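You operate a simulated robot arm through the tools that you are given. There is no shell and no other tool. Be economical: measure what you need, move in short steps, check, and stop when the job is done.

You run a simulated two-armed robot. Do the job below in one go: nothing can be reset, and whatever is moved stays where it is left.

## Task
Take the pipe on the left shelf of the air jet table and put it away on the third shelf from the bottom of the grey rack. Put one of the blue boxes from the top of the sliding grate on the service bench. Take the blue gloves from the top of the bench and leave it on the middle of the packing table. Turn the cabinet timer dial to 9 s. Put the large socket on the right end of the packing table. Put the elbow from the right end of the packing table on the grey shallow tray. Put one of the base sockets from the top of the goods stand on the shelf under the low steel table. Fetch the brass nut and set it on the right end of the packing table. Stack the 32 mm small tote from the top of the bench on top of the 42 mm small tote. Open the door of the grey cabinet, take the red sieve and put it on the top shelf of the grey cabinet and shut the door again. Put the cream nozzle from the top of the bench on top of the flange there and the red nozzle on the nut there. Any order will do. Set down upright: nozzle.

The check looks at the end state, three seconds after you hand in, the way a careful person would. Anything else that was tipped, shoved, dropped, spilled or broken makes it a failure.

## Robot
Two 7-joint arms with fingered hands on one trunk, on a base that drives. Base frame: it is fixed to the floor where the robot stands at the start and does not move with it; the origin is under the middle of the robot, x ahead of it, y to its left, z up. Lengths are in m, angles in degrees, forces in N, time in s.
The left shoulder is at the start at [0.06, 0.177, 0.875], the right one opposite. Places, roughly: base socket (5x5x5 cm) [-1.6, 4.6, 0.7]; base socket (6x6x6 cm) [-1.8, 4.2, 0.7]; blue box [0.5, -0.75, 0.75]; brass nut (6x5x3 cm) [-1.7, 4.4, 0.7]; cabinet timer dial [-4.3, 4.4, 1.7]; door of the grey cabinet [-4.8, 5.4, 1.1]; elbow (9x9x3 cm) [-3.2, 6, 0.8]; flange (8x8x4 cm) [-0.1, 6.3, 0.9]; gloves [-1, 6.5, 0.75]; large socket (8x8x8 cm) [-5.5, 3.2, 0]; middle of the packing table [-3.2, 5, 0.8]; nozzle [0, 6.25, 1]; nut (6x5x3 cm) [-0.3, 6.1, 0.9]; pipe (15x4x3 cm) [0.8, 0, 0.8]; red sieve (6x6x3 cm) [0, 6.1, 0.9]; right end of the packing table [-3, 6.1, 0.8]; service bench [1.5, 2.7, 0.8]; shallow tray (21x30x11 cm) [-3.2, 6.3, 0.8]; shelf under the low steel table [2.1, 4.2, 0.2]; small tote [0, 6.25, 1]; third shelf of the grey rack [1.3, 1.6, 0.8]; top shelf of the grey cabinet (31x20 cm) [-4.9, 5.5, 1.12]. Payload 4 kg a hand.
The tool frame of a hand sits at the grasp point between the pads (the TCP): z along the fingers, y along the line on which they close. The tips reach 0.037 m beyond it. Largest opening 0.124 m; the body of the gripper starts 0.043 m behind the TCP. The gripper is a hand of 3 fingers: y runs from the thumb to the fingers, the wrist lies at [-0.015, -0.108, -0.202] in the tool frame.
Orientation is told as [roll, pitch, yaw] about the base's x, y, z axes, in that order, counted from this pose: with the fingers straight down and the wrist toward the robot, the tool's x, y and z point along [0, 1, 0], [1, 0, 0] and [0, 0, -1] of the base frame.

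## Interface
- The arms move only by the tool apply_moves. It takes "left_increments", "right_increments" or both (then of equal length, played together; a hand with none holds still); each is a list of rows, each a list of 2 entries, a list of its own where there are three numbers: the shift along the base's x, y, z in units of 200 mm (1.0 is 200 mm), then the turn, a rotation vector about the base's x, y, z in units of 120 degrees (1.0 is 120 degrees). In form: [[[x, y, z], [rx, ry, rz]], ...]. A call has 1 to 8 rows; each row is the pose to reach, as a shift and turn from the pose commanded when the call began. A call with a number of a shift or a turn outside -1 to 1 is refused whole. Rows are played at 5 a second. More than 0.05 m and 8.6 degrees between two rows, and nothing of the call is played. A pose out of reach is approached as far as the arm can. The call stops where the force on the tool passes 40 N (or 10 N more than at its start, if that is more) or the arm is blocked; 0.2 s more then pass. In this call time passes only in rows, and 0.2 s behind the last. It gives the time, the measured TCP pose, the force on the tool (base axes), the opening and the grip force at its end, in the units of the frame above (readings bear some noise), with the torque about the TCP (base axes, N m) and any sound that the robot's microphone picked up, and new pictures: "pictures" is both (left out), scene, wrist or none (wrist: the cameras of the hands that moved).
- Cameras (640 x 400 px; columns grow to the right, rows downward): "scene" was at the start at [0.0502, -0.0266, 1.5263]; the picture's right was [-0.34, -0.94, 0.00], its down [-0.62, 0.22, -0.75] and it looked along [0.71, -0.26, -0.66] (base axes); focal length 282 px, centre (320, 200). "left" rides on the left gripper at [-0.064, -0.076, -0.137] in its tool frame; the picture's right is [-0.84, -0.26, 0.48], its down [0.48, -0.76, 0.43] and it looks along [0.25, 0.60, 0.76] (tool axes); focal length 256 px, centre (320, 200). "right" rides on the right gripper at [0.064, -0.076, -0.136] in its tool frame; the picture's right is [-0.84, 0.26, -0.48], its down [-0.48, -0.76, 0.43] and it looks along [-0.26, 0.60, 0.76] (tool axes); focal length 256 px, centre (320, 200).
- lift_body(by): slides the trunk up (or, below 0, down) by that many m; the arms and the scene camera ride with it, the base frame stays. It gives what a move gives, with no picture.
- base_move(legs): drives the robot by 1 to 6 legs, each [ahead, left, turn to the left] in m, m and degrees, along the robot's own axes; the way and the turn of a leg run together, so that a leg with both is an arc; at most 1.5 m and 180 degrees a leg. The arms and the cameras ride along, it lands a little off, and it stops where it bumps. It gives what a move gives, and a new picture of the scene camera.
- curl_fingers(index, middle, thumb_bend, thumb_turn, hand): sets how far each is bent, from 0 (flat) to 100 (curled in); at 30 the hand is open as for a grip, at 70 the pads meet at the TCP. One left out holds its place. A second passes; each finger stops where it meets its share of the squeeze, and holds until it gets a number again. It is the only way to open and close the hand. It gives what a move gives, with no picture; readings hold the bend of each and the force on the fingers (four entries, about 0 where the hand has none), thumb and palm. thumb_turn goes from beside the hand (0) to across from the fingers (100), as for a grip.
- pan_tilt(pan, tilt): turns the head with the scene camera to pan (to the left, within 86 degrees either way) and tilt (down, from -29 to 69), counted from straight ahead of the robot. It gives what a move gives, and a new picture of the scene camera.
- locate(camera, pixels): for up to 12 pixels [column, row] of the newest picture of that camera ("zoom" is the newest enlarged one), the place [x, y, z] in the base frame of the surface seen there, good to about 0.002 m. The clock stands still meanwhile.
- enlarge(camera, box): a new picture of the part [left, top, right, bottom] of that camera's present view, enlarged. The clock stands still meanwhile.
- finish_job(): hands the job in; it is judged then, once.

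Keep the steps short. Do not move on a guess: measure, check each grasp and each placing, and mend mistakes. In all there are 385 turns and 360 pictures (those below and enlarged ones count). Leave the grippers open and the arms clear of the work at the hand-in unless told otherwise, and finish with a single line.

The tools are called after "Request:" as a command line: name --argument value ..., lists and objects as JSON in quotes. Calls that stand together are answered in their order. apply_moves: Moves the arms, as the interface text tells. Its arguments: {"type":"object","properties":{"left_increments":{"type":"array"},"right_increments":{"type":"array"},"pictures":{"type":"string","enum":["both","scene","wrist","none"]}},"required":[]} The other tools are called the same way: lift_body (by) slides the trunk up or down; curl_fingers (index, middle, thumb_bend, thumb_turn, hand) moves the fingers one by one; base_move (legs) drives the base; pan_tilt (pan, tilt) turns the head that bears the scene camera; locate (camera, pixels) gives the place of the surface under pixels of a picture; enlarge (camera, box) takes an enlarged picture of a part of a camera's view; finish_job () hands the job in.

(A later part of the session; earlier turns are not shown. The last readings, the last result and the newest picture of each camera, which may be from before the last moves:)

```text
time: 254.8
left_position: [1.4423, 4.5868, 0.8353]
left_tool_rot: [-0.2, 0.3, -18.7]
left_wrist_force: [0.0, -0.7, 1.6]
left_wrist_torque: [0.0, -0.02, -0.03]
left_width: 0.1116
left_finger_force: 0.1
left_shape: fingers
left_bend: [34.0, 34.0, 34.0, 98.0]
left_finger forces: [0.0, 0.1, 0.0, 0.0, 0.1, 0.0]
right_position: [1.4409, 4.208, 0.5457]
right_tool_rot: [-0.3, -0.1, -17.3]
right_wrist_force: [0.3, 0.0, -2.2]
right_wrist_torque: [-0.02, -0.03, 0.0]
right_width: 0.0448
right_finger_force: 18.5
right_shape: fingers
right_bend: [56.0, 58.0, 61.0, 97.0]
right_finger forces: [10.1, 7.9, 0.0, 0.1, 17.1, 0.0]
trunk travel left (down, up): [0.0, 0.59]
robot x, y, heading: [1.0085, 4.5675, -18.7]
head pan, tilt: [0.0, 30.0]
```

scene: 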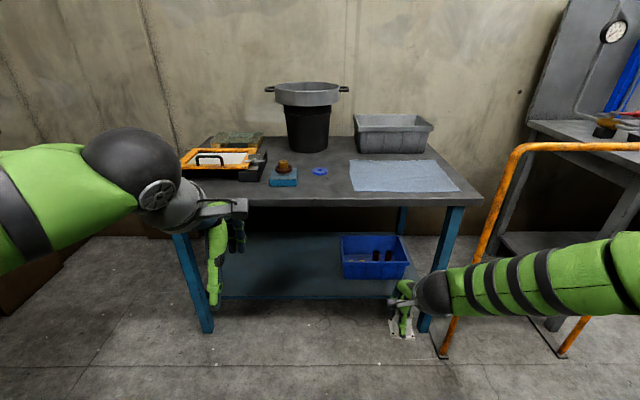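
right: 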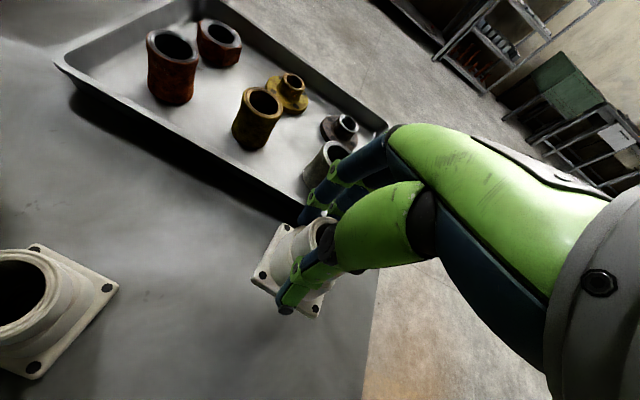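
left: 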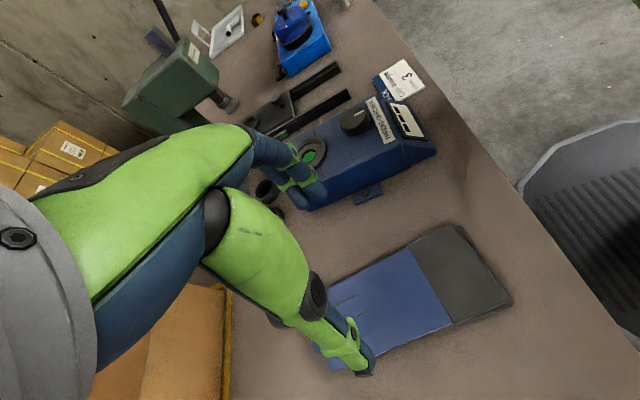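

Now I lower the right hand in front of the table to z≈0.30 and shift the base 0.2 m left.

Request:
base_move --legs '[[0, 0.22, 0]]'

Request:
apply_moves --right_increments '[[[0, 0, -0.2], [0, 0, 0]], [[0, 0, -0.4], [0, 0, 0]], [[0, 0, -0.6], [0, 0, 0]], [[0, 0, -0.8], [0, 0, 0]], [[0, 0, -1.0], [0, 0, 0]]]' --pictures "none"

Request:
apply_moves --right_increments '[[[0, 0, -0.13], [0, 0, 0]], [[0, 0, -0.26], [0, 0, 0]]]' --pictures "both"

```text
time: 256.5
left_position: [1.5143, 4.7968, 0.8362]
left_tool_rot: [-0.1, 0.3, -19.2]
left_wrist_force: [0.2, -0.1, -0.5]
left_wrist_torque: [0.01, -0.01, -0.03]
left_width: 0.1118
left_finger_force: 0.0
left_shape: fingers
left_bend: [34.0, 34.0, 34.0, 98.0]
left_finger forces: [0.0, 0.0, 0.0, 0.0, 0.0, 0.0]
right_position: [1.511, 4.4175, 0.5459]
right_tool_rot: [-0.3, -0.1, -17.6]
right_wrist_force: [1.0, -0.5, -2.0]
right_wrist_torque: [0.02, 0.02, -0.02]
right_width: 0.0446
right_finger_force: 17.6
right_shape: fingers
right_bend: [56.0, 58.0, 61.0, 97.0]
right_finger forces: [10.1, 7.9, 0.0, 0.1, 17.1, 0.0]
trunk travel left (down, up): [0.0, 0.59]
robot x, y, heading: [1.0841, 4.7826, -19.0]
head pan, tilt: [0.0, 30.0]
```

scene: 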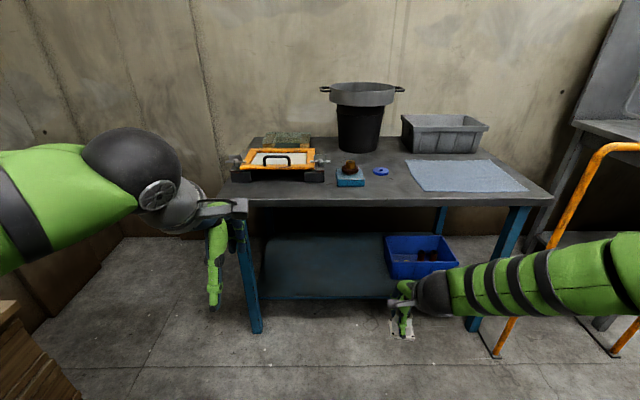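

```text
time: 257.7
left_position: [1.5138, 4.7965, 0.8369]
left_tool_rot: [-0.1, 0.3, -19.1]
left_wrist_force: [-0.9, 0.1, 0.4]
left_wrist_torque: [-0.02, -0.01, 0.02]
left_width: 0.1118
left_finger_force: 0.1
left_shape: fingers
left_bend: [34.0, 34.0, 34.0, 98.0]
left_finger forces: [0.0, 0.0, 0.0, 0.0, 0.0, 0.1]
right_position: [1.5076, 4.4219, 0.3505]
right_tool_rot: [-0.3, -0.1, -17.6]
right_wrist_force: [-0.2, 0.3, -2.3]
right_wrist_torque: [-0.01, 0.02, -0.02]
right_width: 0.0447
right_finger_force: 17.6
right_shape: fingers
right_bend: [56.0, 58.0, 61.0, 97.0]
right_finger forces: [10.0, 8.0, 0.0, 0.0, 17.3, 0.1]
trunk travel left (down, up): [0.0, 0.59]
robot x, y, heading: [1.0845, 4.7796, -18.8]
head pan, tilt: [0.0, 30.0]
```

```text
time: 258.3
left_position: [1.5147, 4.7963, 0.8358]
left_tool_rot: [0.0, 0.3, -19.2]
left_wrist_force: [-0.2, -0.2, 0.7]
left_wrist_torque: [-0.02, 0.02, 0.02]
left_width: 0.1115
left_finger_force: 0.1
left_shape: fingers
left_bend: [34.0, 34.0, 34.0, 98.0]
left_finger forces: [0.0, 0.0, 0.1, 0.0, 0.0, 0.0]
right_position: [1.5085, 4.4191, 0.2974]
right_tool_rot: [-0.3, -0.1, -17.6]
right_wrist_force: [-0.3, -0.1, -2.6]
right_wrist_torque: [-0.02, 0.0, 0.01]
right_width: 0.0447
right_finger_force: 17.3
right_shape: fingers
right_bend: [56.0, 58.0, 61.0, 97.0]
right_finger forces: [9.9, 7.9, 0.1, 0.1, 17.1, 0.0]
trunk travel left (down, up): [0.0, 0.59]
robot x, y, heading: [1.0837, 4.7832, -18.7]
head pan, tilt: [0.0, 30.0]
```

scene: 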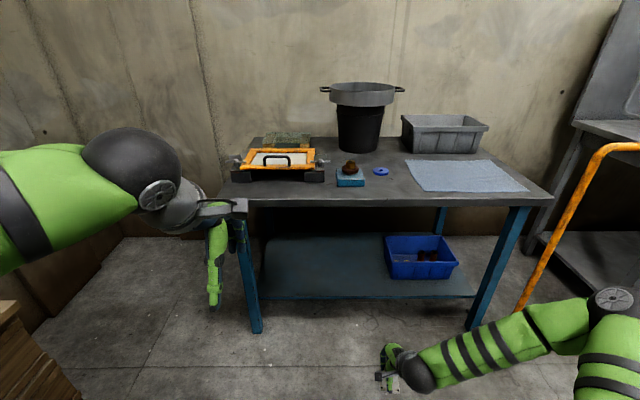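
right: 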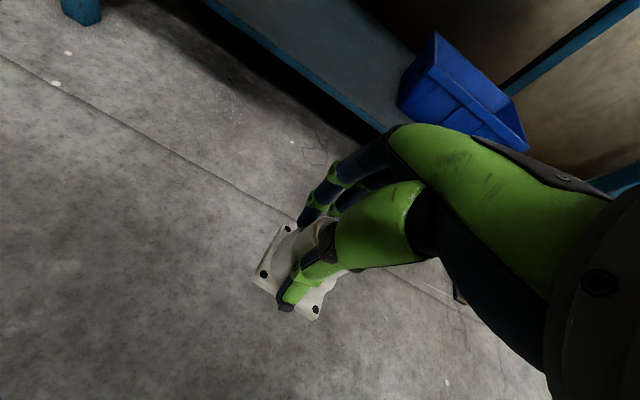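

The right forearm is low; I advance the base 0.35 m so the hand goes under the table edge.

Request:
base_move --legs '[[0.2, 0, 0], [0.15, 0, 0]]'

```text
time: 260.8
left_position: [1.8431, 4.6788, 0.8359]
left_tool_rot: [-0.2, 0.4, -19.6]
left_wrist_force: [0.0, 0.3, -0.3]
left_wrist_torque: [0.02, -0.02, 0.0]
left_width: 0.1118
left_finger_force: 0.1
left_shape: fingers
left_bend: [34.0, 34.0, 34.0, 98.0]
left_finger forces: [0.0, 0.1, 0.0, 0.0, 0.1, 0.0]
right_position: [1.8352, 4.3, 0.2976]
right_tool_rot: [-0.3, -0.1, -18.1]
right_wrist_force: [0.3, 0.3, -1.7]
right_wrist_torque: [0.01, 0.03, 0.03]
right_width: 0.0446
right_finger_force: 17.8
right_shape: fingers
right_bend: [56.0, 58.0, 61.0, 97.0]
right_finger forces: [10.1, 8.0, 0.0, 0.0, 17.2, 0.1]
trunk travel left (down, up): [0.0, 0.59]
robot x, y, heading: [1.4124, 4.6709, -19.2]
head pan, tilt: [0.0, 30.0]
```

scene: 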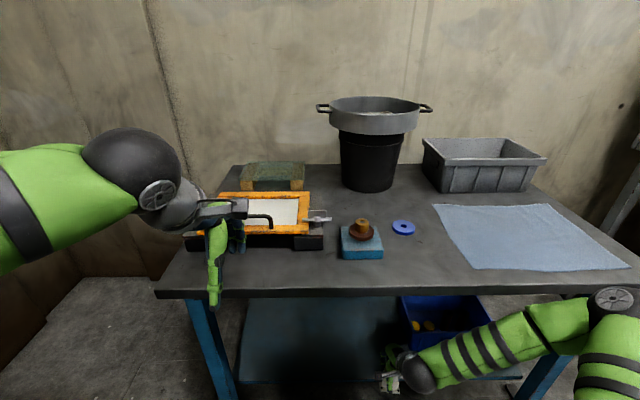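

The hand is under the edge. I extend 0.13 m inwards, with force watching.

Request:
apply_moves --right_increments '[[[0.17, -0.01, 0], [0, 0, 0]], [[0.34, -0.02, 0], [0, 0, 0]], [[0.5, -0.03, 0], [0, 0, 0]], [[0.68, -0.035, 0], [0, 0, 0]], [[0.68, -0.035, -0.2], [0, 0, 0]], [[0.68, -0.035, -0.3], [0, 0, 0]]]' --pictures "both"

```text
time: 262.2
left_position: [1.8401, 4.6838, 0.8411]
left_tool_rot: [-0.2, -0.3, -19.7]
left_wrist_force: [0.0, 0.2, 0.2]
left_wrist_torque: [0.01, 0.0, -0.01]
left_width: 0.1118
left_finger_force: 0.0
left_shape: fingers
left_bend: [34.0, 34.0, 34.0, 98.0]
left_finger forces: [0.0, 0.1, 0.1, 0.1, 0.1, 0.1]
right_position: [1.9747, 4.2957, 0.2528]
right_tool_rot: [-0.6, -1.1, -18.3]
right_wrist_force: [-0.3, 0.1, -2.4]
right_wrist_torque: [0.02, -0.04, -0.03]
right_width: 0.0448
right_finger_force: 17.9
right_shape: fingers
right_bend: [56.0, 58.0, 61.0, 97.0]
right_finger forces: [10.2, 8.0, 0.1, 0.0, 17.6, 0.0]
trunk travel left (down, up): [0.0, 0.59]
robot x, y, heading: [1.412, 4.6702, -19.6]
head pan, tilt: [0.0, 30.0]
```

scene: 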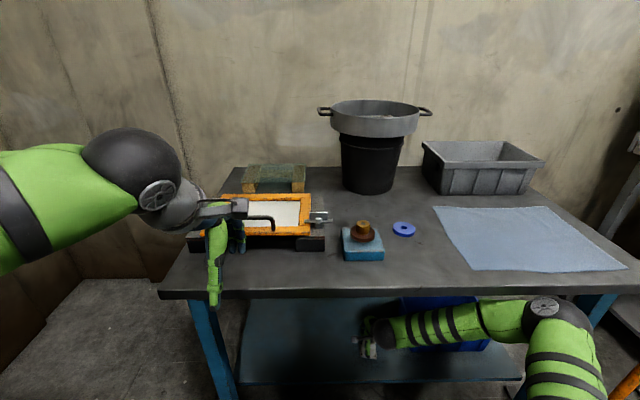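
right: 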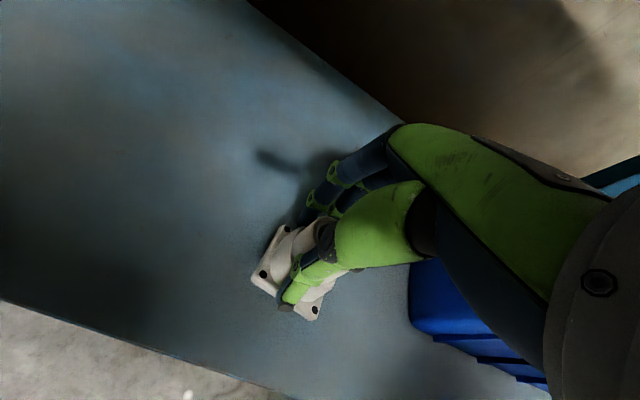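

The posture shows the elbow touching the table's edge from below (robot tilted about 1°). I back the base 0.15 m at once, to extend the arm straighter afterwards.

Request:
base_move --legs '[[-0.16, 0, 0]]'

Request:
locate --camera "scene" --pixels '[[320, 240]]'

```text
time: 263.7
left_position: [1.6906, 4.7317, 0.8347]
left_tool_rot: [-0.1, 0.2, -19.5]
left_wrist_force: [-0.7, -0.2, -0.7]
left_wrist_torque: [-0.04, -0.02, 0.0]
left_width: 0.1118
left_finger_force: 0.1
left_shape: fingers
left_bend: [34.0, 34.0, 34.0, 98.0]
left_finger forces: [0.0, 0.0, 0.1, 0.0, 0.0, 0.0]
right_position: [1.8168, 4.3489, 0.2397]
right_tool_rot: [-0.3, -0.1, -18.1]
right_wrist_force: [0.3, 0.3, -2.6]
right_wrist_torque: [0.02, 0.01, -0.02]
right_width: 0.0448
right_finger_force: 18.0
right_shape: fingers
right_bend: [56.0, 58.0, 61.0, 97.0]
right_finger forces: [10.3, 8.1, 0.0, 0.0, 17.8, 0.0]
trunk travel left (down, up): [0.0, 0.59]
robot x, y, heading: [1.2584, 4.7187, -19.4]
head pan, tilt: [0.0, 30.0]
```

scene: 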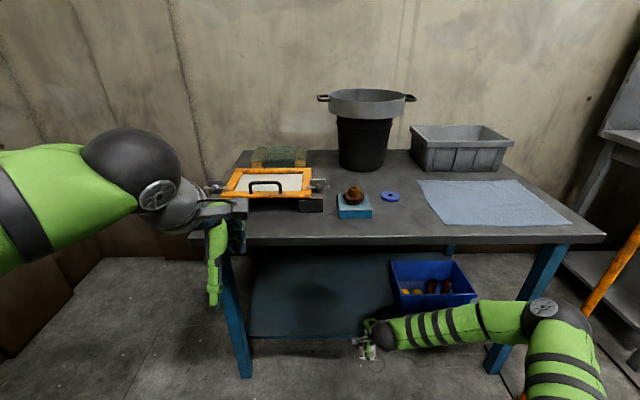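

```text
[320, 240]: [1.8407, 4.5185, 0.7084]
```

The table is unmoved. Now I extend the arm 0.155 m inwards from here.

Request:
apply_moves --right_increments '[[[0.1, -0.03, 0.1], [0, 0, 0]], [[0.3, -0.1, 0.1], [0, 0, 0]], [[0.5, -0.17, 0.1], [0, 0, 0]], [[0.73, -0.25, 0.1], [0, 0, 0]], [[0.73, -0.25, 0.0], [0, 0, 0]], [[0.73, -0.25, -0.05], [0, 0, 0]]]' --pictures "both"

```text
time: 265.1
left_position: [1.691, 4.7331, 0.8361]
left_tool_rot: [-0.1, 0.3, -19.6]
left_wrist_force: [-0.1, -1.0, -0.1]
left_wrist_torque: [0.02, 0.02, -0.02]
left_width: 0.1115
left_finger_force: 0.1
left_shape: fingers
left_bend: [34.0, 34.0, 34.0, 98.0]
left_finger forces: [0.0, 0.0, 0.1, 0.0, 0.0, 0.0]
right_position: [1.9635, 4.3009, 0.2288]
right_tool_rot: [-0.3, 0.0, -18.0]
right_wrist_force: [-0.7, -0.5, -2.5]
right_wrist_torque: [0.01, 0.01, 0.05]
right_width: 0.0445
right_finger_force: 17.4
right_shape: fingers
right_bend: [56.0, 58.0, 61.0, 97.0]
right_finger forces: [10.1, 8.0, 0.0, 0.0, 17.4, 0.1]
trunk travel left (down, up): [0.0, 0.59]
robot x, y, heading: [1.2618, 4.7191, -19.6]
head pan, tilt: [0.0, 30.0]
```

scene: 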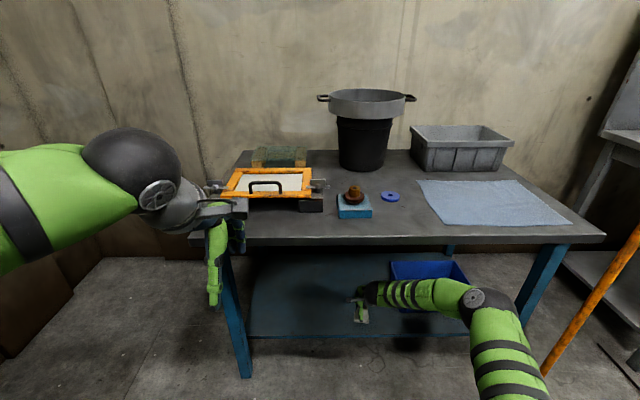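
right: 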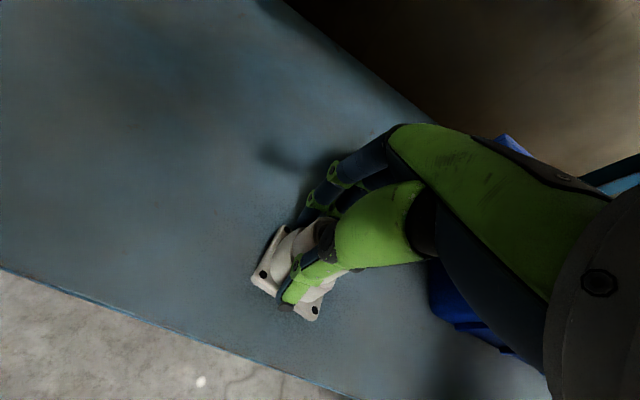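

In place without contact. I lower gently to the shelf (expected at TCP ≈0.218).

Request:
apply_moves --right_increments '[[[0, 0, -0.03], [0, 0, 0]], [[0, 0, -0.05], [0, 0, 0]], [[0, 0, -0.06], [0, 0, 0]]]' --pictures "none"

```text
time: 265.9
left_position: [1.6897, 4.7342, 0.8367]
left_tool_rot: [-0.1, 0.3, -19.4]
left_wrist_force: [-0.1, 0.1, -0.6]
left_wrist_torque: [-0.02, -0.01, 0.01]
left_width: 0.1117
left_finger_force: 0.1
left_shape: fingers
left_bend: [34.0, 34.0, 34.0, 98.0]
left_finger forces: [0.0, 0.0, 0.0, 0.0, 0.0, 0.0]
right_position: [1.9658, 4.3014, 0.2206]
right_tool_rot: [-0.3, -0.3, -17.9]
right_wrist_force: [-6.4, 7.9, 28.7]
right_wrist_torque: [0.05, -0.33, 0.05]
right_width: 0.0452
right_finger_force: 22.9
right_shape: fingers
right_bend: [56.0, 58.0, 60.0, 96.0]
right_finger forces: [8.2, 7.6, 0.0, 0.0, 29.8, 0.0]
trunk travel left (down, up): [0.0, 0.59]
robot x, y, heading: [1.2609, 4.7224, -19.4]
head pan, tilt: [0.0, 30.0]
```

Contact. I ease up 4 mm and release in steps, then lift clear and retract.

Request:
apply_moves --right_increments '[[[0, 0, 0.018], [0, 0, 0]]]' --pictures "none"

Request:
curl_fingers --hand "right" --index 54 --middle 54 --thumb_bend 54

Request:
curl_fingers --hand "right" --index 42 --middle 42 --thumb_bend 42

Request:
apply_moves --right_increments '[[[0, 0, 0.12], [0, 0, 0]], [[0, 0, 0.3], [0, 0, 0]], [[0, 0, 0.42], [0, 0, 0]], [[-0.15, 0.05, 0.42], [0, 0, 0]], [[-0.35, 0.12, 0.42], [0, 0, 0]]]' --pictures "both"

```text
time: 266.3
left_position: [1.69, 4.7329, 0.8361]
left_tool_rot: [-0.2, 0.4, -19.4]
left_wrist_force: [0.6, 0.3, 0.2]
left_wrist_torque: [-0.02, -0.01, 0.01]
left_width: 0.1118
left_finger_force: 0.1
left_shape: fingers
left_bend: [34.0, 34.0, 34.0, 98.0]
left_finger forces: [0.1, 0.0, 0.0, 0.1, 0.2, 0.0]
right_position: [1.9629, 4.3019, 0.2206]
right_tool_rot: [-0.3, -0.2, -17.9]
right_wrist_force: [2.8, 3.6, 16.1]
right_wrist_torque: [-0.04, -0.61, 0.03]
right_width: 0.0448
right_finger_force: 21.0
right_shape: fingers
right_bend: [56.0, 58.0, 60.0, 96.0]
right_finger forces: [10.3, 9.3, 0.0, 0.1, 21.3, 0.0]
trunk travel left (down, up): [0.0, 0.59]
robot x, y, heading: [1.2593, 4.7245, -19.4]
head pan, tilt: [0.0, 30.0]
```

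```text
time: 267.3
left_position: [1.6904, 4.7324, 0.8352]
left_tool_rot: [-0.1, 0.3, -19.5]
left_wrist_force: [0.1, -0.4, -0.1]
left_wrist_torque: [-0.02, -0.02, 0.01]
left_width: 0.1117
left_finger_force: 0.1
left_shape: fingers
left_bend: [34.0, 34.0, 34.0, 98.0]
left_finger forces: [0.0, 0.2, 0.0, 0.1, 0.0, 0.0]
right_position: [1.9646, 4.3014, 0.2202]
right_tool_rot: [-0.5, 0.1, -18.0]
right_wrist_force: [-0.2, 0.0, -0.6]
right_wrist_torque: [0.01, -0.01, -0.03]
right_width: 0.0516
right_finger_force: 0.9
right_shape: fingers
right_bend: [54.0, 54.0, 54.0, 97.0]
right_finger forces: [0.5, 0.1, 0.0, 0.0, 0.8, 0.1]
trunk travel left (down, up): [0.0, 0.59]
robot x, y, heading: [1.2612, 4.7182, -19.4]
head pan, tilt: [0.0, 30.0]
```

```text
time: 268.3
left_position: [1.6902, 4.7323, 0.8354]
left_tool_rot: [-0.1, 0.3, -19.5]
left_wrist_force: [0.0, -0.4, -0.2]
left_wrist_torque: [-0.01, 0.02, -0.02]
left_width: 0.1118
left_finger_force: 0.1
left_shape: fingers
left_bend: [34.0, 34.0, 34.0, 98.0]
left_finger forces: [0.0, 0.1, 0.0, 0.0, 0.0, 0.0]
right_position: [1.9636, 4.3012, 0.22]
right_tool_rot: [-0.4, -0.1, -18.0]
right_wrist_force: [-0.1, 0.6, 0.7]
right_wrist_torque: [0.03, -0.03, 0.0]
right_width: 0.0867
right_finger_force: 0.1
right_shape: fingers
right_bend: [42.0, 42.0, 42.0, 97.0]
right_finger forces: [0.0, 0.0, 0.0, 0.1, 0.1, 0.1]
trunk travel left (down, up): [0.0, 0.59]
robot x, y, heading: [1.2586, 4.724, -19.4]
head pan, tilt: [0.0, 30.0]
```

```text
time: 269.5
left_position: [1.6914, 4.7335, 0.8354]
left_tool_rot: [-0.1, 0.3, -19.5]
left_wrist_force: [-0.3, 0.3, -0.3]
left_wrist_torque: [-0.02, 0.04, -0.01]
left_width: 0.1116
left_finger_force: 0.1
left_shape: fingers
left_bend: [34.0, 34.0, 34.0, 98.0]
left_finger forces: [0.0, 0.0, 0.0, 0.0, 0.0, 0.1]
right_position: [1.895, 4.3235, 0.3064]
right_tool_rot: [-0.3, -0.1, -18.0]
right_wrist_force: [-0.5, 0.1, 0.8]
right_wrist_torque: [0.0, 0.02, -0.01]
right_width: 0.087
right_finger_force: 0.0
right_shape: fingers
right_bend: [42.0, 42.0, 42.0, 97.0]
right_finger forces: [0.0, 0.0, 0.0, 0.0, 0.1, 0.1]
trunk travel left (down, up): [0.0, 0.59]
robot x, y, heading: [1.2609, 4.7196, -19.2]
head pan, tilt: [0.0, 30.0]
```

scene: 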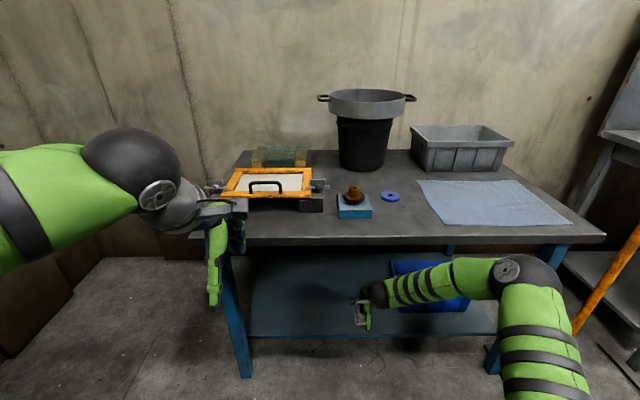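
right: 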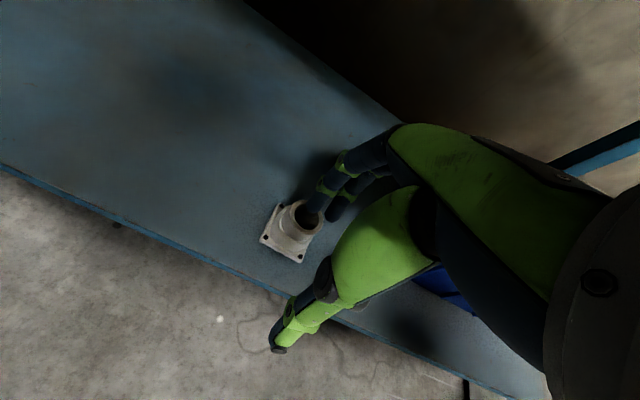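

The socket stands on the shelf. I back the base out 0.45 m, then raise the trunk and the right hand.

Request:
base_move --legs '[[-0.45, 0, 0]]'

Request:
lift_body --by 0.4

Request:
apply_moves --left_increments '[[[0, 0, -0.2], [0, 0, 0]], [[0, 0, -0.4], [0, 0, 0]], [[0, 0, -0.5], [0, 0, 0]], [[0, 0, -0.5], [0, 0, 0]], [[0, 0, -0.5], [0, 0, 0]]]' --right_increments '[[[-0.1, 0, 0.2], [0, 0, 0]], [[-0.2, 0, 0.4], [0, 0, 0]], [[-0.3, 0, 0.6], [0, 0, 0]], [[-0.4, 0, 0.8], [0, 0, 0]], [[-0.4, 0, 1], [0, 0, 0]]]' --pictures "none"

Request:
apply_moves --right_increments '[[[0, 0, 0.2], [0, 0, 0]], [[0, 0, 0.4], [0, 0, 0]], [[0, 0, 0.6], [0, 0, 0]], [[0, 0, 0.8], [0, 0, 0]]]' --pictures "scene"

```text
time: 272.1
left_position: [1.2767, 4.8761, 0.8352]
left_tool_rot: [-0.2, 0.2, -19.6]
left_wrist_force: [-0.1, -0.4, -0.2]
left_wrist_torque: [0.0, -0.01, -0.04]
left_width: 0.1118
left_finger_force: 0.1
left_shape: fingers
left_bend: [34.0, 34.0, 34.0, 98.0]
left_finger forces: [0.0, 0.0, 0.1, 0.0, 0.1, 0.1]
right_position: [1.4789, 4.4663, 0.3064]
right_tool_rot: [-0.3, 0.0, -18.2]
right_wrist_force: [-0.9, 0.3, -0.2]
right_wrist_torque: [0.02, 0.05, -0.02]
right_width: 0.087
right_finger_force: 0.0
right_shape: fingers
right_bend: [42.0, 42.0, 42.0, 97.0]
right_finger forces: [0.1, 0.0, 0.0, 0.1, 0.1, 0.0]
trunk travel left (down, up): [0.0, 0.59]
robot x, y, heading: [0.8468, 4.8654, -19.7]
head pan, tilt: [0.0, 30.0]
```

scene: 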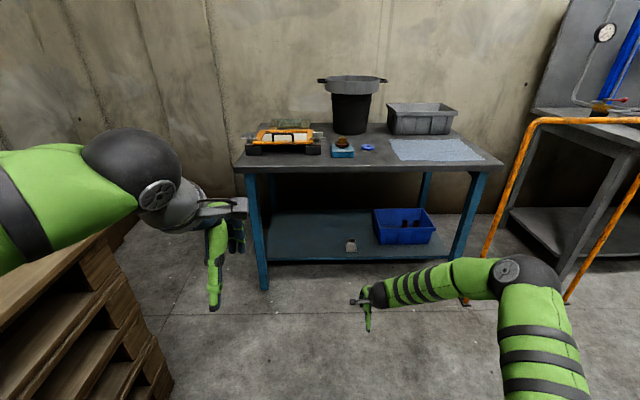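

```text
time: 276.0
left_position: [1.2773, 4.875, 1.2359]
left_tool_rot: [-0.1, 0.4, -19.7]
left_wrist_force: [0.3, -0.4, -0.5]
left_wrist_torque: [-0.01, 0.02, 0.02]
left_width: 0.1116
left_finger_force: 0.1
left_shape: fingers
left_bend: [34.0, 34.0, 34.0, 98.0]
left_finger forces: [0.0, 0.0, 0.0, 0.0, 0.0, 0.0]
right_position: [1.4788, 4.4662, 0.7049]
right_tool_rot: [-0.2, -0.1, -18.2]
right_wrist_force: [0.6, 0.1, 0.2]
right_wrist_torque: [0.02, -0.04, 0.03]
right_width: 0.0867
right_finger_force: 0.0
right_shape: fingers
right_bend: [42.0, 42.0, 42.0, 97.0]
right_finger forces: [0.0, 0.0, 0.0, 0.0, 0.1, 0.0]
trunk travel left (down, up): [-0.4, 0.19]
robot x, y, heading: [0.848, 4.8636, -19.6]
head pan, tilt: [0.0, 30.0]
```

```text
time: 277.2
left_position: [1.2788, 4.8798, 1.1352]
left_tool_rot: [-0.1, 0.3, -19.8]
left_wrist_force: [-1.0, -0.1, -0.1]
left_wrist_torque: [0.02, 0.0, 0.02]
left_width: 0.1118
left_finger_force: 0.1
left_shape: fingers
left_bend: [34.0, 34.0, 34.0, 98.0]
left_finger forces: [0.0, 0.0, 0.1, 0.0, 0.1, 0.0]
right_position: [1.3991, 4.4656, 0.9075]
right_tool_rot: [-0.4, -0.1, -18.2]
right_wrist_force: [0.5, 0.5, 0.8]
right_wrist_torque: [-0.02, -0.01, 0.01]
right_width: 0.0872
right_finger_force: 0.1
right_shape: fingers
right_bend: [42.0, 42.0, 42.0, 97.0]
right_finger forces: [0.0, 0.0, 0.0, 0.1, 0.0, 0.0]
trunk travel left (down, up): [-0.4, 0.19]
robot x, y, heading: [0.846, 4.8649, -19.4]
head pan, tilt: [0.0, 30.0]
```

```text
time: 278.2
left_position: [1.2777, 4.8788, 1.1369]
left_tool_rot: [-0.1, 0.2, -19.7]
left_wrist_force: [0.7, 0.4, -0.6]
left_wrist_torque: [0.0, 0.01, -0.03]
left_width: 0.1119
left_finger_force: 0.1
left_shape: fingers
left_bend: [34.0, 34.0, 34.0, 98.0]
left_finger forces: [0.1, 0.0, 0.0, 0.1, 0.1, 0.0]
right_position: [1.4, 4.4641, 1.0676]
right_tool_rot: [-0.2, 0.0, -18.2]
right_wrist_force: [0.2, -0.2, 1.0]
right_wrist_torque: [0.0, 0.03, -0.02]
right_width: 0.087
right_finger_force: 0.0
right_shape: fingers
right_bend: [42.0, 42.0, 42.0, 98.0]
right_finger forces: [0.1, 0.1, 0.0, 0.0, 0.0, 0.0]
trunk travel left (down, up): [-0.4, 0.19]
robot x, y, heading: [0.8468, 4.8664, -19.4]
head pan, tilt: [0.0, 30.0]
```

scene: 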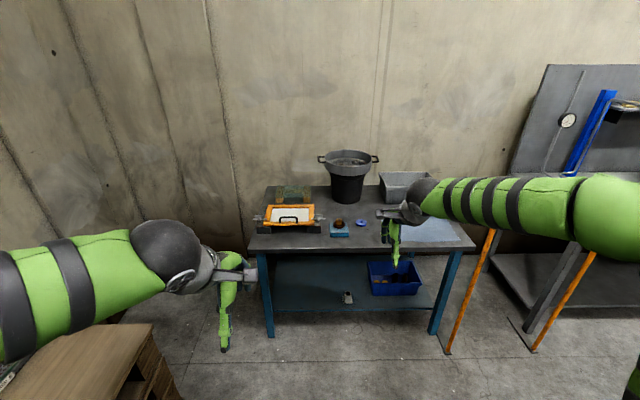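

The socket at (347,297) is on the shelf. Now to the bench: shift right, back up 1.3 m, and turn left to face it.

Request:
base_move --legs '[[0, -0.25, 0], [-1.3, 0, 0], [0, 0, 91]]'

Request:
pan_tilt --pan 0 --tilt 40

```text
time: 290.0
left_position: [-0.5225, 5.4668, 1.1351]
left_tool_rot: [-0.1, 0.4, 76.2]
left_wrist_force: [0.4, 0.3, 0.0]
left_wrist_torque: [-0.03, -0.01, 0.03]
left_width: 0.1118
left_finger_force: 0.0
left_shape: fingers
left_bend: [34.0, 34.0, 34.0, 98.0]
left_finger forces: [0.0, 0.0, 0.0, 0.0, 0.1, 0.0]
right_position: [-0.1235, 5.6308, 1.0666]
right_tool_rot: [-0.3, -0.1, 77.8]
right_wrist_force: [0.4, -0.2, 0.6]
right_wrist_torque: [0.02, -0.01, -0.02]
right_width: 0.0869
right_finger_force: 0.0
right_shape: fingers
right_bend: [42.0, 42.0, 42.0, 98.0]
right_finger forces: [0.0, 0.0, 0.0, 0.0, 0.0, 0.0]
trunk travel left (down, up): [-0.4, 0.19]
robot x, y, heading: [-0.4632, 5.0396, 76.3]
head pan, tilt: [0.0, 30.0]
```

scene: 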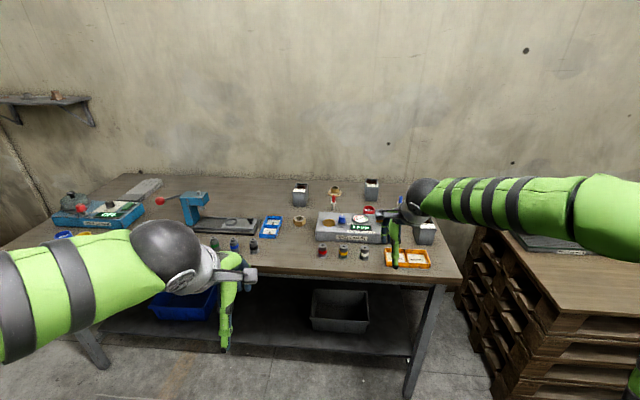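

```text
time: 290.8
left_position: [-0.5221, 5.4664, 1.1353]
left_tool_rot: [0.0, 0.3, 76.3]
left_wrist_force: [0.7, -0.2, 0.4]
left_wrist_torque: [0.0, 0.02, 0.0]
left_width: 0.1115
left_finger_force: 0.2
left_shape: fingers
left_bend: [34.0, 34.0, 34.0, 98.0]
left_finger forces: [0.0, 0.1, 0.0, 0.0, 0.0, 0.0]
right_position: [-0.1232, 5.6307, 1.0662]
right_tool_rot: [-0.3, -0.1, 77.8]
right_wrist_force: [-0.2, 1.0, 0.4]
right_wrist_torque: [-0.01, -0.01, 0.0]
right_width: 0.087
right_finger_force: 0.0
right_shape: fingers
right_bend: [42.0, 42.0, 42.0, 98.0]
right_finger forces: [0.1, 0.0, 0.1, 0.0, 0.1, 0.0]
trunk travel left (down, up): [-0.4, 0.19]
robot x, y, heading: [-0.4677, 5.0391, 76.8]
head pan, tilt: [0.0, 40.0]
```

scene: 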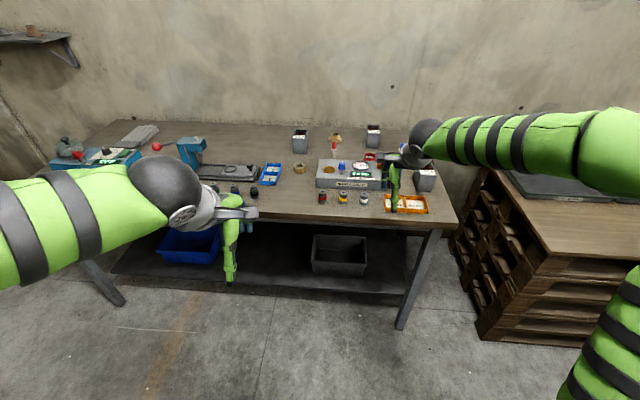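

I correct the heading by −5°, raise the hands, and drive up to the bench for a close look.

Request:
apply_moves --left_increments '[[[0, 0, 0.1], [0, 0, 0]], [[-0.1, 0, 0.2], [0, 0, 0]]]' --right_increments '[[[0.1, 0, 0.2], [0, 0, 0]], [[0.2, 0, 0.4], [0, 0, 0]]]' --pictures "none"

Request:
base_move --legs '[[0, 0, -5.2], [0.2, -0.05, 0], [0.22, 0, 0]]'

```text
time: 291.4
left_position: [-0.5393, 5.4672, 1.1735]
left_tool_rot: [-0.1, 0.2, 76.3]
left_wrist_force: [0.2, 1.0, -0.1]
left_wrist_torque: [0.0, 0.01, 0.05]
left_width: 0.1119
left_finger_force: 0.0
left_shape: fingers
left_bend: [34.0, 34.0, 34.0, 98.0]
left_finger forces: [0.0, 0.0, 0.0, 0.1, 0.0, 0.0]
right_position: [-0.0839, 5.6261, 1.1467]
right_tool_rot: [-0.3, -0.1, 77.8]
right_wrist_force: [0.4, 0.2, 0.2]
right_wrist_torque: [-0.02, -0.02, 0.01]
right_width: 0.0871
right_finger_force: 0.1
right_shape: fingers
right_bend: [42.0, 42.0, 42.0, 98.0]
right_finger forces: [0.1, 0.0, 0.1, 0.0, 0.0, 0.1]
trunk travel left (down, up): [-0.4, 0.19]
robot x, y, heading: [-0.4676, 5.0421, 76.7]
head pan, tilt: [0.0, 40.0]
```

```text
time: 294.7
left_position: [-0.3279, 5.8502, 1.1736]
left_tool_rot: [0.0, 0.4, 71.5]
left_wrist_force: [0.5, 0.5, -1.2]
left_wrist_torque: [-0.01, -0.01, 0.02]
left_width: 0.1118
left_finger_force: 0.1
left_shape: fingers
left_bend: [34.0, 34.0, 34.0, 98.0]
left_finger forces: [0.0, 0.0, 0.0, 0.1, 0.1, 0.0]
right_position: [0.1412, 5.9723, 1.1448]
right_tool_rot: [-0.4, 0.0, 73.0]
right_wrist_force: [0.1, 0.4, -0.6]
right_wrist_torque: [0.0, 0.02, 0.0]
right_width: 0.0871
right_finger_force: 0.1
right_shape: fingers
right_bend: [42.0, 42.0, 42.0, 98.0]
right_finger forces: [0.0, 0.0, 0.0, 0.0, 0.0, 0.0]
trunk travel left (down, up): [-0.4, 0.19]
robot x, y, heading: [-0.2857, 5.4162, 72.0]
head pan, tilt: [0.0, 40.0]
```

scene: 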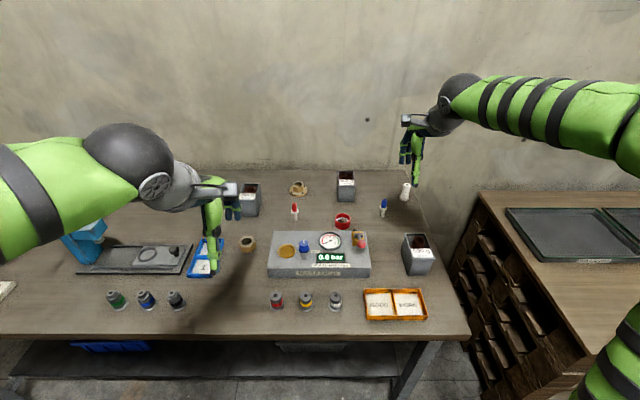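

Request:
enlarge --camera "scene" --box '[220, 160, 340, 260]'

Request:
enlarge --camera "scene" --box '[325, 160, 445, 280]'

```text
4.00 times, centred on (280, 210) of scene
```

zoom: 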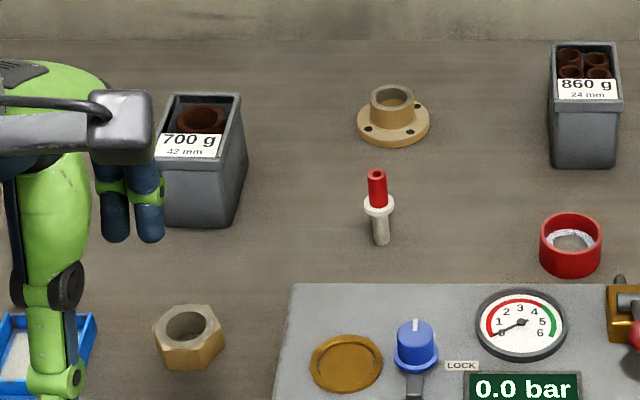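

```text
3.33 times, centred on (385, 220) of scene
```

zoom: 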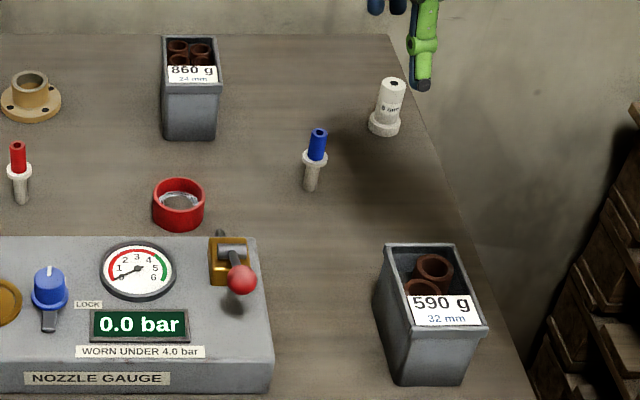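

I identify: 32 mm tote "590 g" at (418,255), 42 mm tote "700 g" at (250,200), red nozzle (294,210), cream nozzle (404,190), flange (299,188), nut (248,243), red sieve (343,222). I measure with the newest enlarged picture.

Request:
locate --camera "zoom" --pixels '[[388, 250], [455, 250], [488, 330], [410, 330], [392, 375], [460, 375], [392, 83], [385, 128], [385, 105], [178, 185], [178, 225], [440, 265]]'

Request:
enlarge --camera "scene" --box '[225, 165, 325, 260]'

```text
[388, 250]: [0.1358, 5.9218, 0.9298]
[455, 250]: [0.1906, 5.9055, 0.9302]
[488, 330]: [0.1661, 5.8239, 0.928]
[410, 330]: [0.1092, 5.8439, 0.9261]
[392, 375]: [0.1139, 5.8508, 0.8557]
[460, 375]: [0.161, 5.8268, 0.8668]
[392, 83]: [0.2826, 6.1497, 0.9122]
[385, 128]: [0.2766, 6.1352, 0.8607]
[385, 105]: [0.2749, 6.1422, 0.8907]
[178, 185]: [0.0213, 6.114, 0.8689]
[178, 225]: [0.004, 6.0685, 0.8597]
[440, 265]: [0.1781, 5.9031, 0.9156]
```

```text
4.21 times, centred on (275, 212) of scene
```

zoom: 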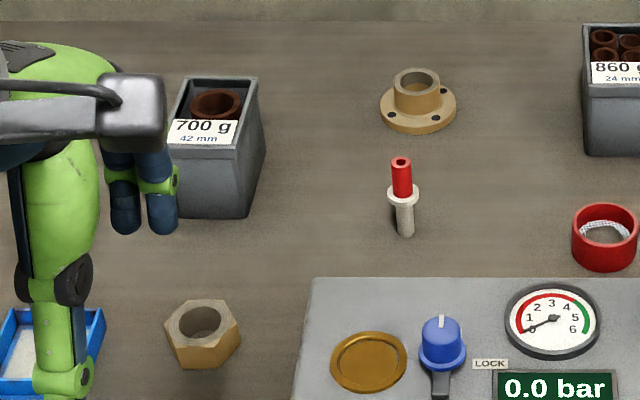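

I measure the flange, nut, red nozzle, sieve and 42 mm tote in this picture.

Request:
locate --camera "zoom" --pixels '[[398, 80], [437, 80], [416, 70], [416, 95], [401, 160], [403, 195], [405, 234], [170, 325], [238, 320], [203, 303], [203, 340], [605, 210]]'

Request:
locate --camera "zoom" --pixels '[[190, 79], [255, 79], [240, 148], [175, 147], [190, 205], [240, 213], [575, 225], [635, 222], [605, 262], [420, 122], [414, 110], [214, 105]]'

```text
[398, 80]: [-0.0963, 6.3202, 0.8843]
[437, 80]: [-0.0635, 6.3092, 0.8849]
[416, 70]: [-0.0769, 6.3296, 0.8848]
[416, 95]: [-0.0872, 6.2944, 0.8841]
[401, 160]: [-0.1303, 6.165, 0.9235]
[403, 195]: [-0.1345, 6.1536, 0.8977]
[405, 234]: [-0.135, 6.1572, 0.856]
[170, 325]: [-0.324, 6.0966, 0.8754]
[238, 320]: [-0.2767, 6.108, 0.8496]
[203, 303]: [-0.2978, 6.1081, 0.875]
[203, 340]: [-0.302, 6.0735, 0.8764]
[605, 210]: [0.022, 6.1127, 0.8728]
```

```text
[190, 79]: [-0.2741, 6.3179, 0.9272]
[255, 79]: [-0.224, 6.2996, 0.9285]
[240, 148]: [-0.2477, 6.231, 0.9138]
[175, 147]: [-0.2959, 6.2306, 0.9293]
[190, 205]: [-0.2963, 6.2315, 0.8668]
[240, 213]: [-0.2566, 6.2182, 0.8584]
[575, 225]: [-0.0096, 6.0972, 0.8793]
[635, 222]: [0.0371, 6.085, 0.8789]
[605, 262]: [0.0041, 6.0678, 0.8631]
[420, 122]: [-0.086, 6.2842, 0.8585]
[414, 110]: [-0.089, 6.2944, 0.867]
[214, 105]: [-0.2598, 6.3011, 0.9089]
```

I check the depth of the nut's bore and the flange's bore, and the widths of the nozzles.

Request:
locate --camera "zoom" --pixels '[[203, 320], [203, 330], [203, 312], [183, 318], [224, 318], [417, 82], [417, 90], [417, 76], [389, 192], [417, 192], [397, 222], [412, 222]]'

Request:
enlarge --camera "scene" --box '[370, 165, 430, 215]'

```text
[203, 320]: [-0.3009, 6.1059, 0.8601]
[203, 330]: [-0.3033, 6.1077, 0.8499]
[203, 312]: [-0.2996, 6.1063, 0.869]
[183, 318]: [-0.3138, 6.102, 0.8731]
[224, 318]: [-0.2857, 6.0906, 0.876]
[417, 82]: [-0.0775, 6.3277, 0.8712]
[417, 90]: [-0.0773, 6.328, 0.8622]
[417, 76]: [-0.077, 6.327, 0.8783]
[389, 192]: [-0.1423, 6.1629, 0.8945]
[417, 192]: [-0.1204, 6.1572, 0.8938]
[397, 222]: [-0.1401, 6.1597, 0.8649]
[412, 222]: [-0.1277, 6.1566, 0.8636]
```

```text
8.00 times, centred on (400, 190) of scene
```

zoom: 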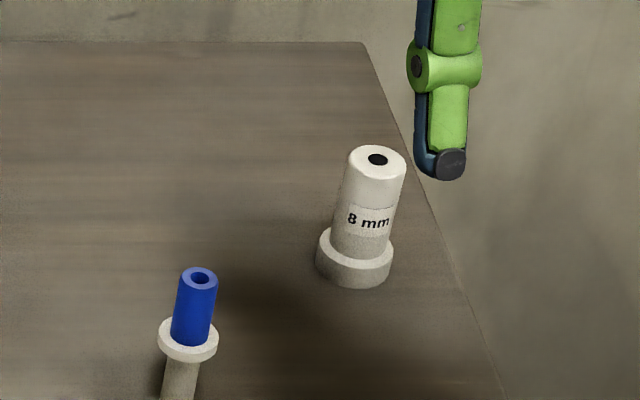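

Request:
locate --camera "zoom" --pixels '[[318, 258], [392, 258], [355, 280], [350, 165], [404, 165], [377, 150], [375, 180], [378, 160], [333, 230], [392, 235], [160, 335], [217, 340]]'

```text
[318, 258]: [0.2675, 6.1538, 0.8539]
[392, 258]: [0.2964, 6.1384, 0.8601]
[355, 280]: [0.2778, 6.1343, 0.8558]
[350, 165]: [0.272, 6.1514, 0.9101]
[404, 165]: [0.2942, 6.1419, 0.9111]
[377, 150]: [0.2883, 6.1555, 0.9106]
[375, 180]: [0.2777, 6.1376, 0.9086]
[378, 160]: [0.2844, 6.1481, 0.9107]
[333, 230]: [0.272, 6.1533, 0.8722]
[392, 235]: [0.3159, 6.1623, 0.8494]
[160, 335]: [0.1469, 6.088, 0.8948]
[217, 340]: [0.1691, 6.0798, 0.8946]
```

I take a strongly enlarged view of the nut and the flange to judge the bores.

Request:
enlarge --camera "scene" --box '[234, 228, 264, 252]'

Request:
enlarge --camera "scene" --box '[284, 176, 314, 200]'

```text
16.00 times, centred on (249, 240) of scene
```

zoom: 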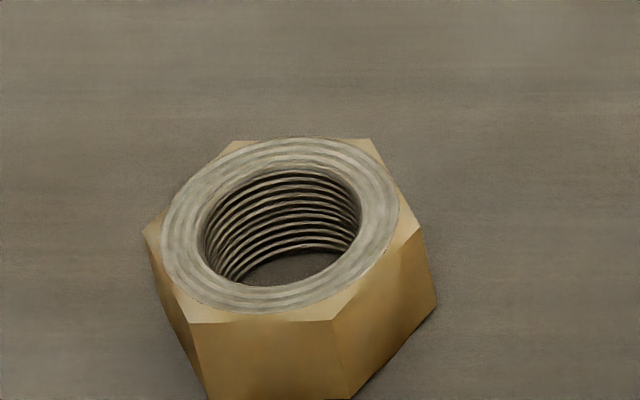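

```text
16.00 times, centred on (299, 188) of scene
```

zoom: 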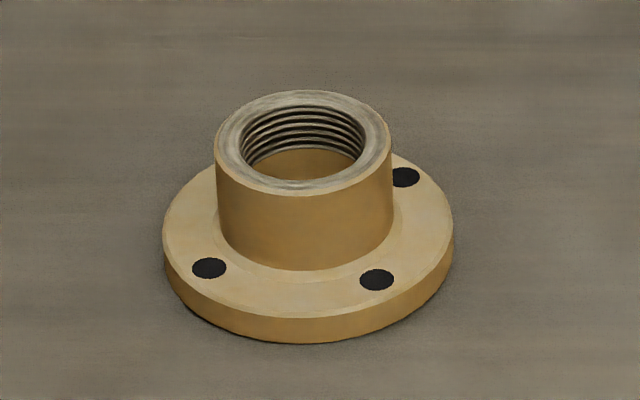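

Both bores are through holes; the cream nozzle's base (≈0.035) is wider than the flange bore (≈0.030), so it can sit on it. The red nozzle's stem will stand within the nut. I drive 0.08 m nearer for reach.

Request:
base_move --legs '[[0.08, 0, 0]]'

Request:
enlarge --camera "scene" --box '[370, 180, 450, 240]'

```text
time: 295.8
left_position: [-0.3021, 5.9278, 1.173]
left_tool_rot: [0.0, 0.4, 71.5]
left_wrist_force: [-0.2, 0.1, 0.9]
left_wrist_torque: [-0.03, 0.01, -0.02]
left_width: 0.1116
left_finger_force: 0.1
left_shape: fingers
left_bend: [34.0, 34.0, 34.0, 98.0]
left_finger forces: [0.0, 0.1, 0.1, 0.1, 0.0, 0.0]
right_position: [0.1666, 6.0495, 1.1439]
right_tool_rot: [-0.4, 0.0, 72.9]
right_wrist_force: [0.0, -0.1, 0.2]
right_wrist_torque: [0.03, 0.02, -0.02]
right_width: 0.087
right_finger_force: 0.1
right_shape: fingers
right_bend: [42.0, 42.0, 42.0, 98.0]
right_finger forces: [0.1, 0.0, 0.1, 0.0, 0.0, 0.0]
trunk travel left (down, up): [-0.4, 0.19]
robot x, y, heading: [-0.2632, 5.4935, 72.0]
head pan, tilt: [0.0, 40.0]
```

scene: 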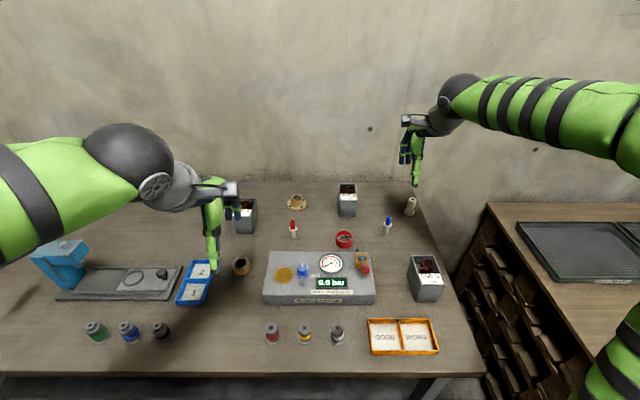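

```text
6.67 times, centred on (410, 210) of scene
```

zoom: 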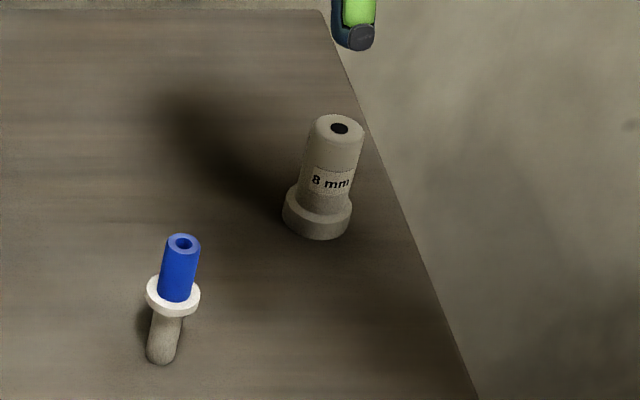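

I measure the cream nozzle's top centre and base.

Request:
locate --camera "zoom" --pixels '[[340, 119], [339, 138], [314, 128], [363, 130], [287, 205], [350, 210], [318, 232], [181, 240], [150, 285], [198, 296]]'

```text
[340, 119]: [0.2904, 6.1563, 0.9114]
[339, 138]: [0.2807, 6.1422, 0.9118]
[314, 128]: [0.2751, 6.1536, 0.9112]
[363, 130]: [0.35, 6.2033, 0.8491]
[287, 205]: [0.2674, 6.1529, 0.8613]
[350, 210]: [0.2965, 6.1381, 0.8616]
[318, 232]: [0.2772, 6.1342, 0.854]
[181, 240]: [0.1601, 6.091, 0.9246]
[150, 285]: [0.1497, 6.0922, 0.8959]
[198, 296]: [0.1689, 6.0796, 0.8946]
```

I bring the right hand over the cream nozzle at [0.284,6.1475] and lower to z≈1.0 first.

Request:
apply_moves --right_increments '[[[0.15, 0.12, 0], [0, 0, -0.005]], [[0.3, 0.24, 0], [0, 0, -0.008]], [[0.45, 0.37, 0], [0, 0, -0.008]], [[0.587, 0.49, 0], [0, 0, -0.008]], [[0.587, 0.49, -0.2], [0, 0, -0.008]], [[0.587, 0.49, -0.4], [0, 0, -0.008]], [[0.587, 0.49, -0.65], [0, 0, -0.008]]]' --pictures "both"

```text
time: 297.4
left_position: [-0.3033, 5.9268, 1.1727]
left_tool_rot: [-0.2, 0.4, 71.5]
left_wrist_force: [-0.5, 0.4, -0.6]
left_wrist_torque: [-0.02, 0.02, -0.02]
left_width: 0.112
left_finger_force: 0.0
left_shape: fingers
left_bend: [34.0, 34.0, 34.0, 98.0]
left_finger forces: [0.1, 0.1, 0.1, 0.0, 0.0, 0.0]
right_position: [0.2806, 6.1509, 1.0161]
right_tool_rot: [-0.2, -0.2, 72.1]
right_wrist_force: [0.3, -0.1, 1.0]
right_wrist_torque: [0.02, -0.01, -0.01]
right_width: 0.0868
right_finger_force: 0.1
right_shape: fingers
right_bend: [42.0, 42.0, 42.0, 98.0]
right_finger forces: [0.0, 0.0, 0.1, 0.0, 0.0, 0.0]
trunk travel left (down, up): [-0.4, 0.19]
robot x, y, heading: [-0.2616, 5.4918, 71.6]
head pan, tilt: [0.0, 40.0]
```

scene: 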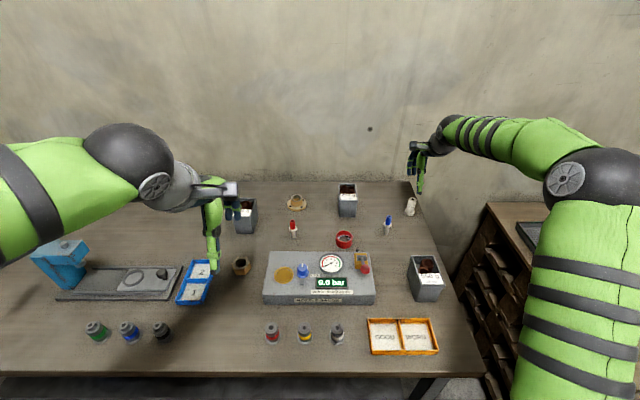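
right: 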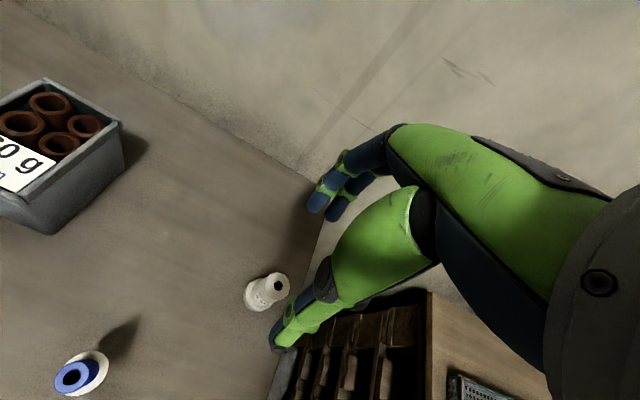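

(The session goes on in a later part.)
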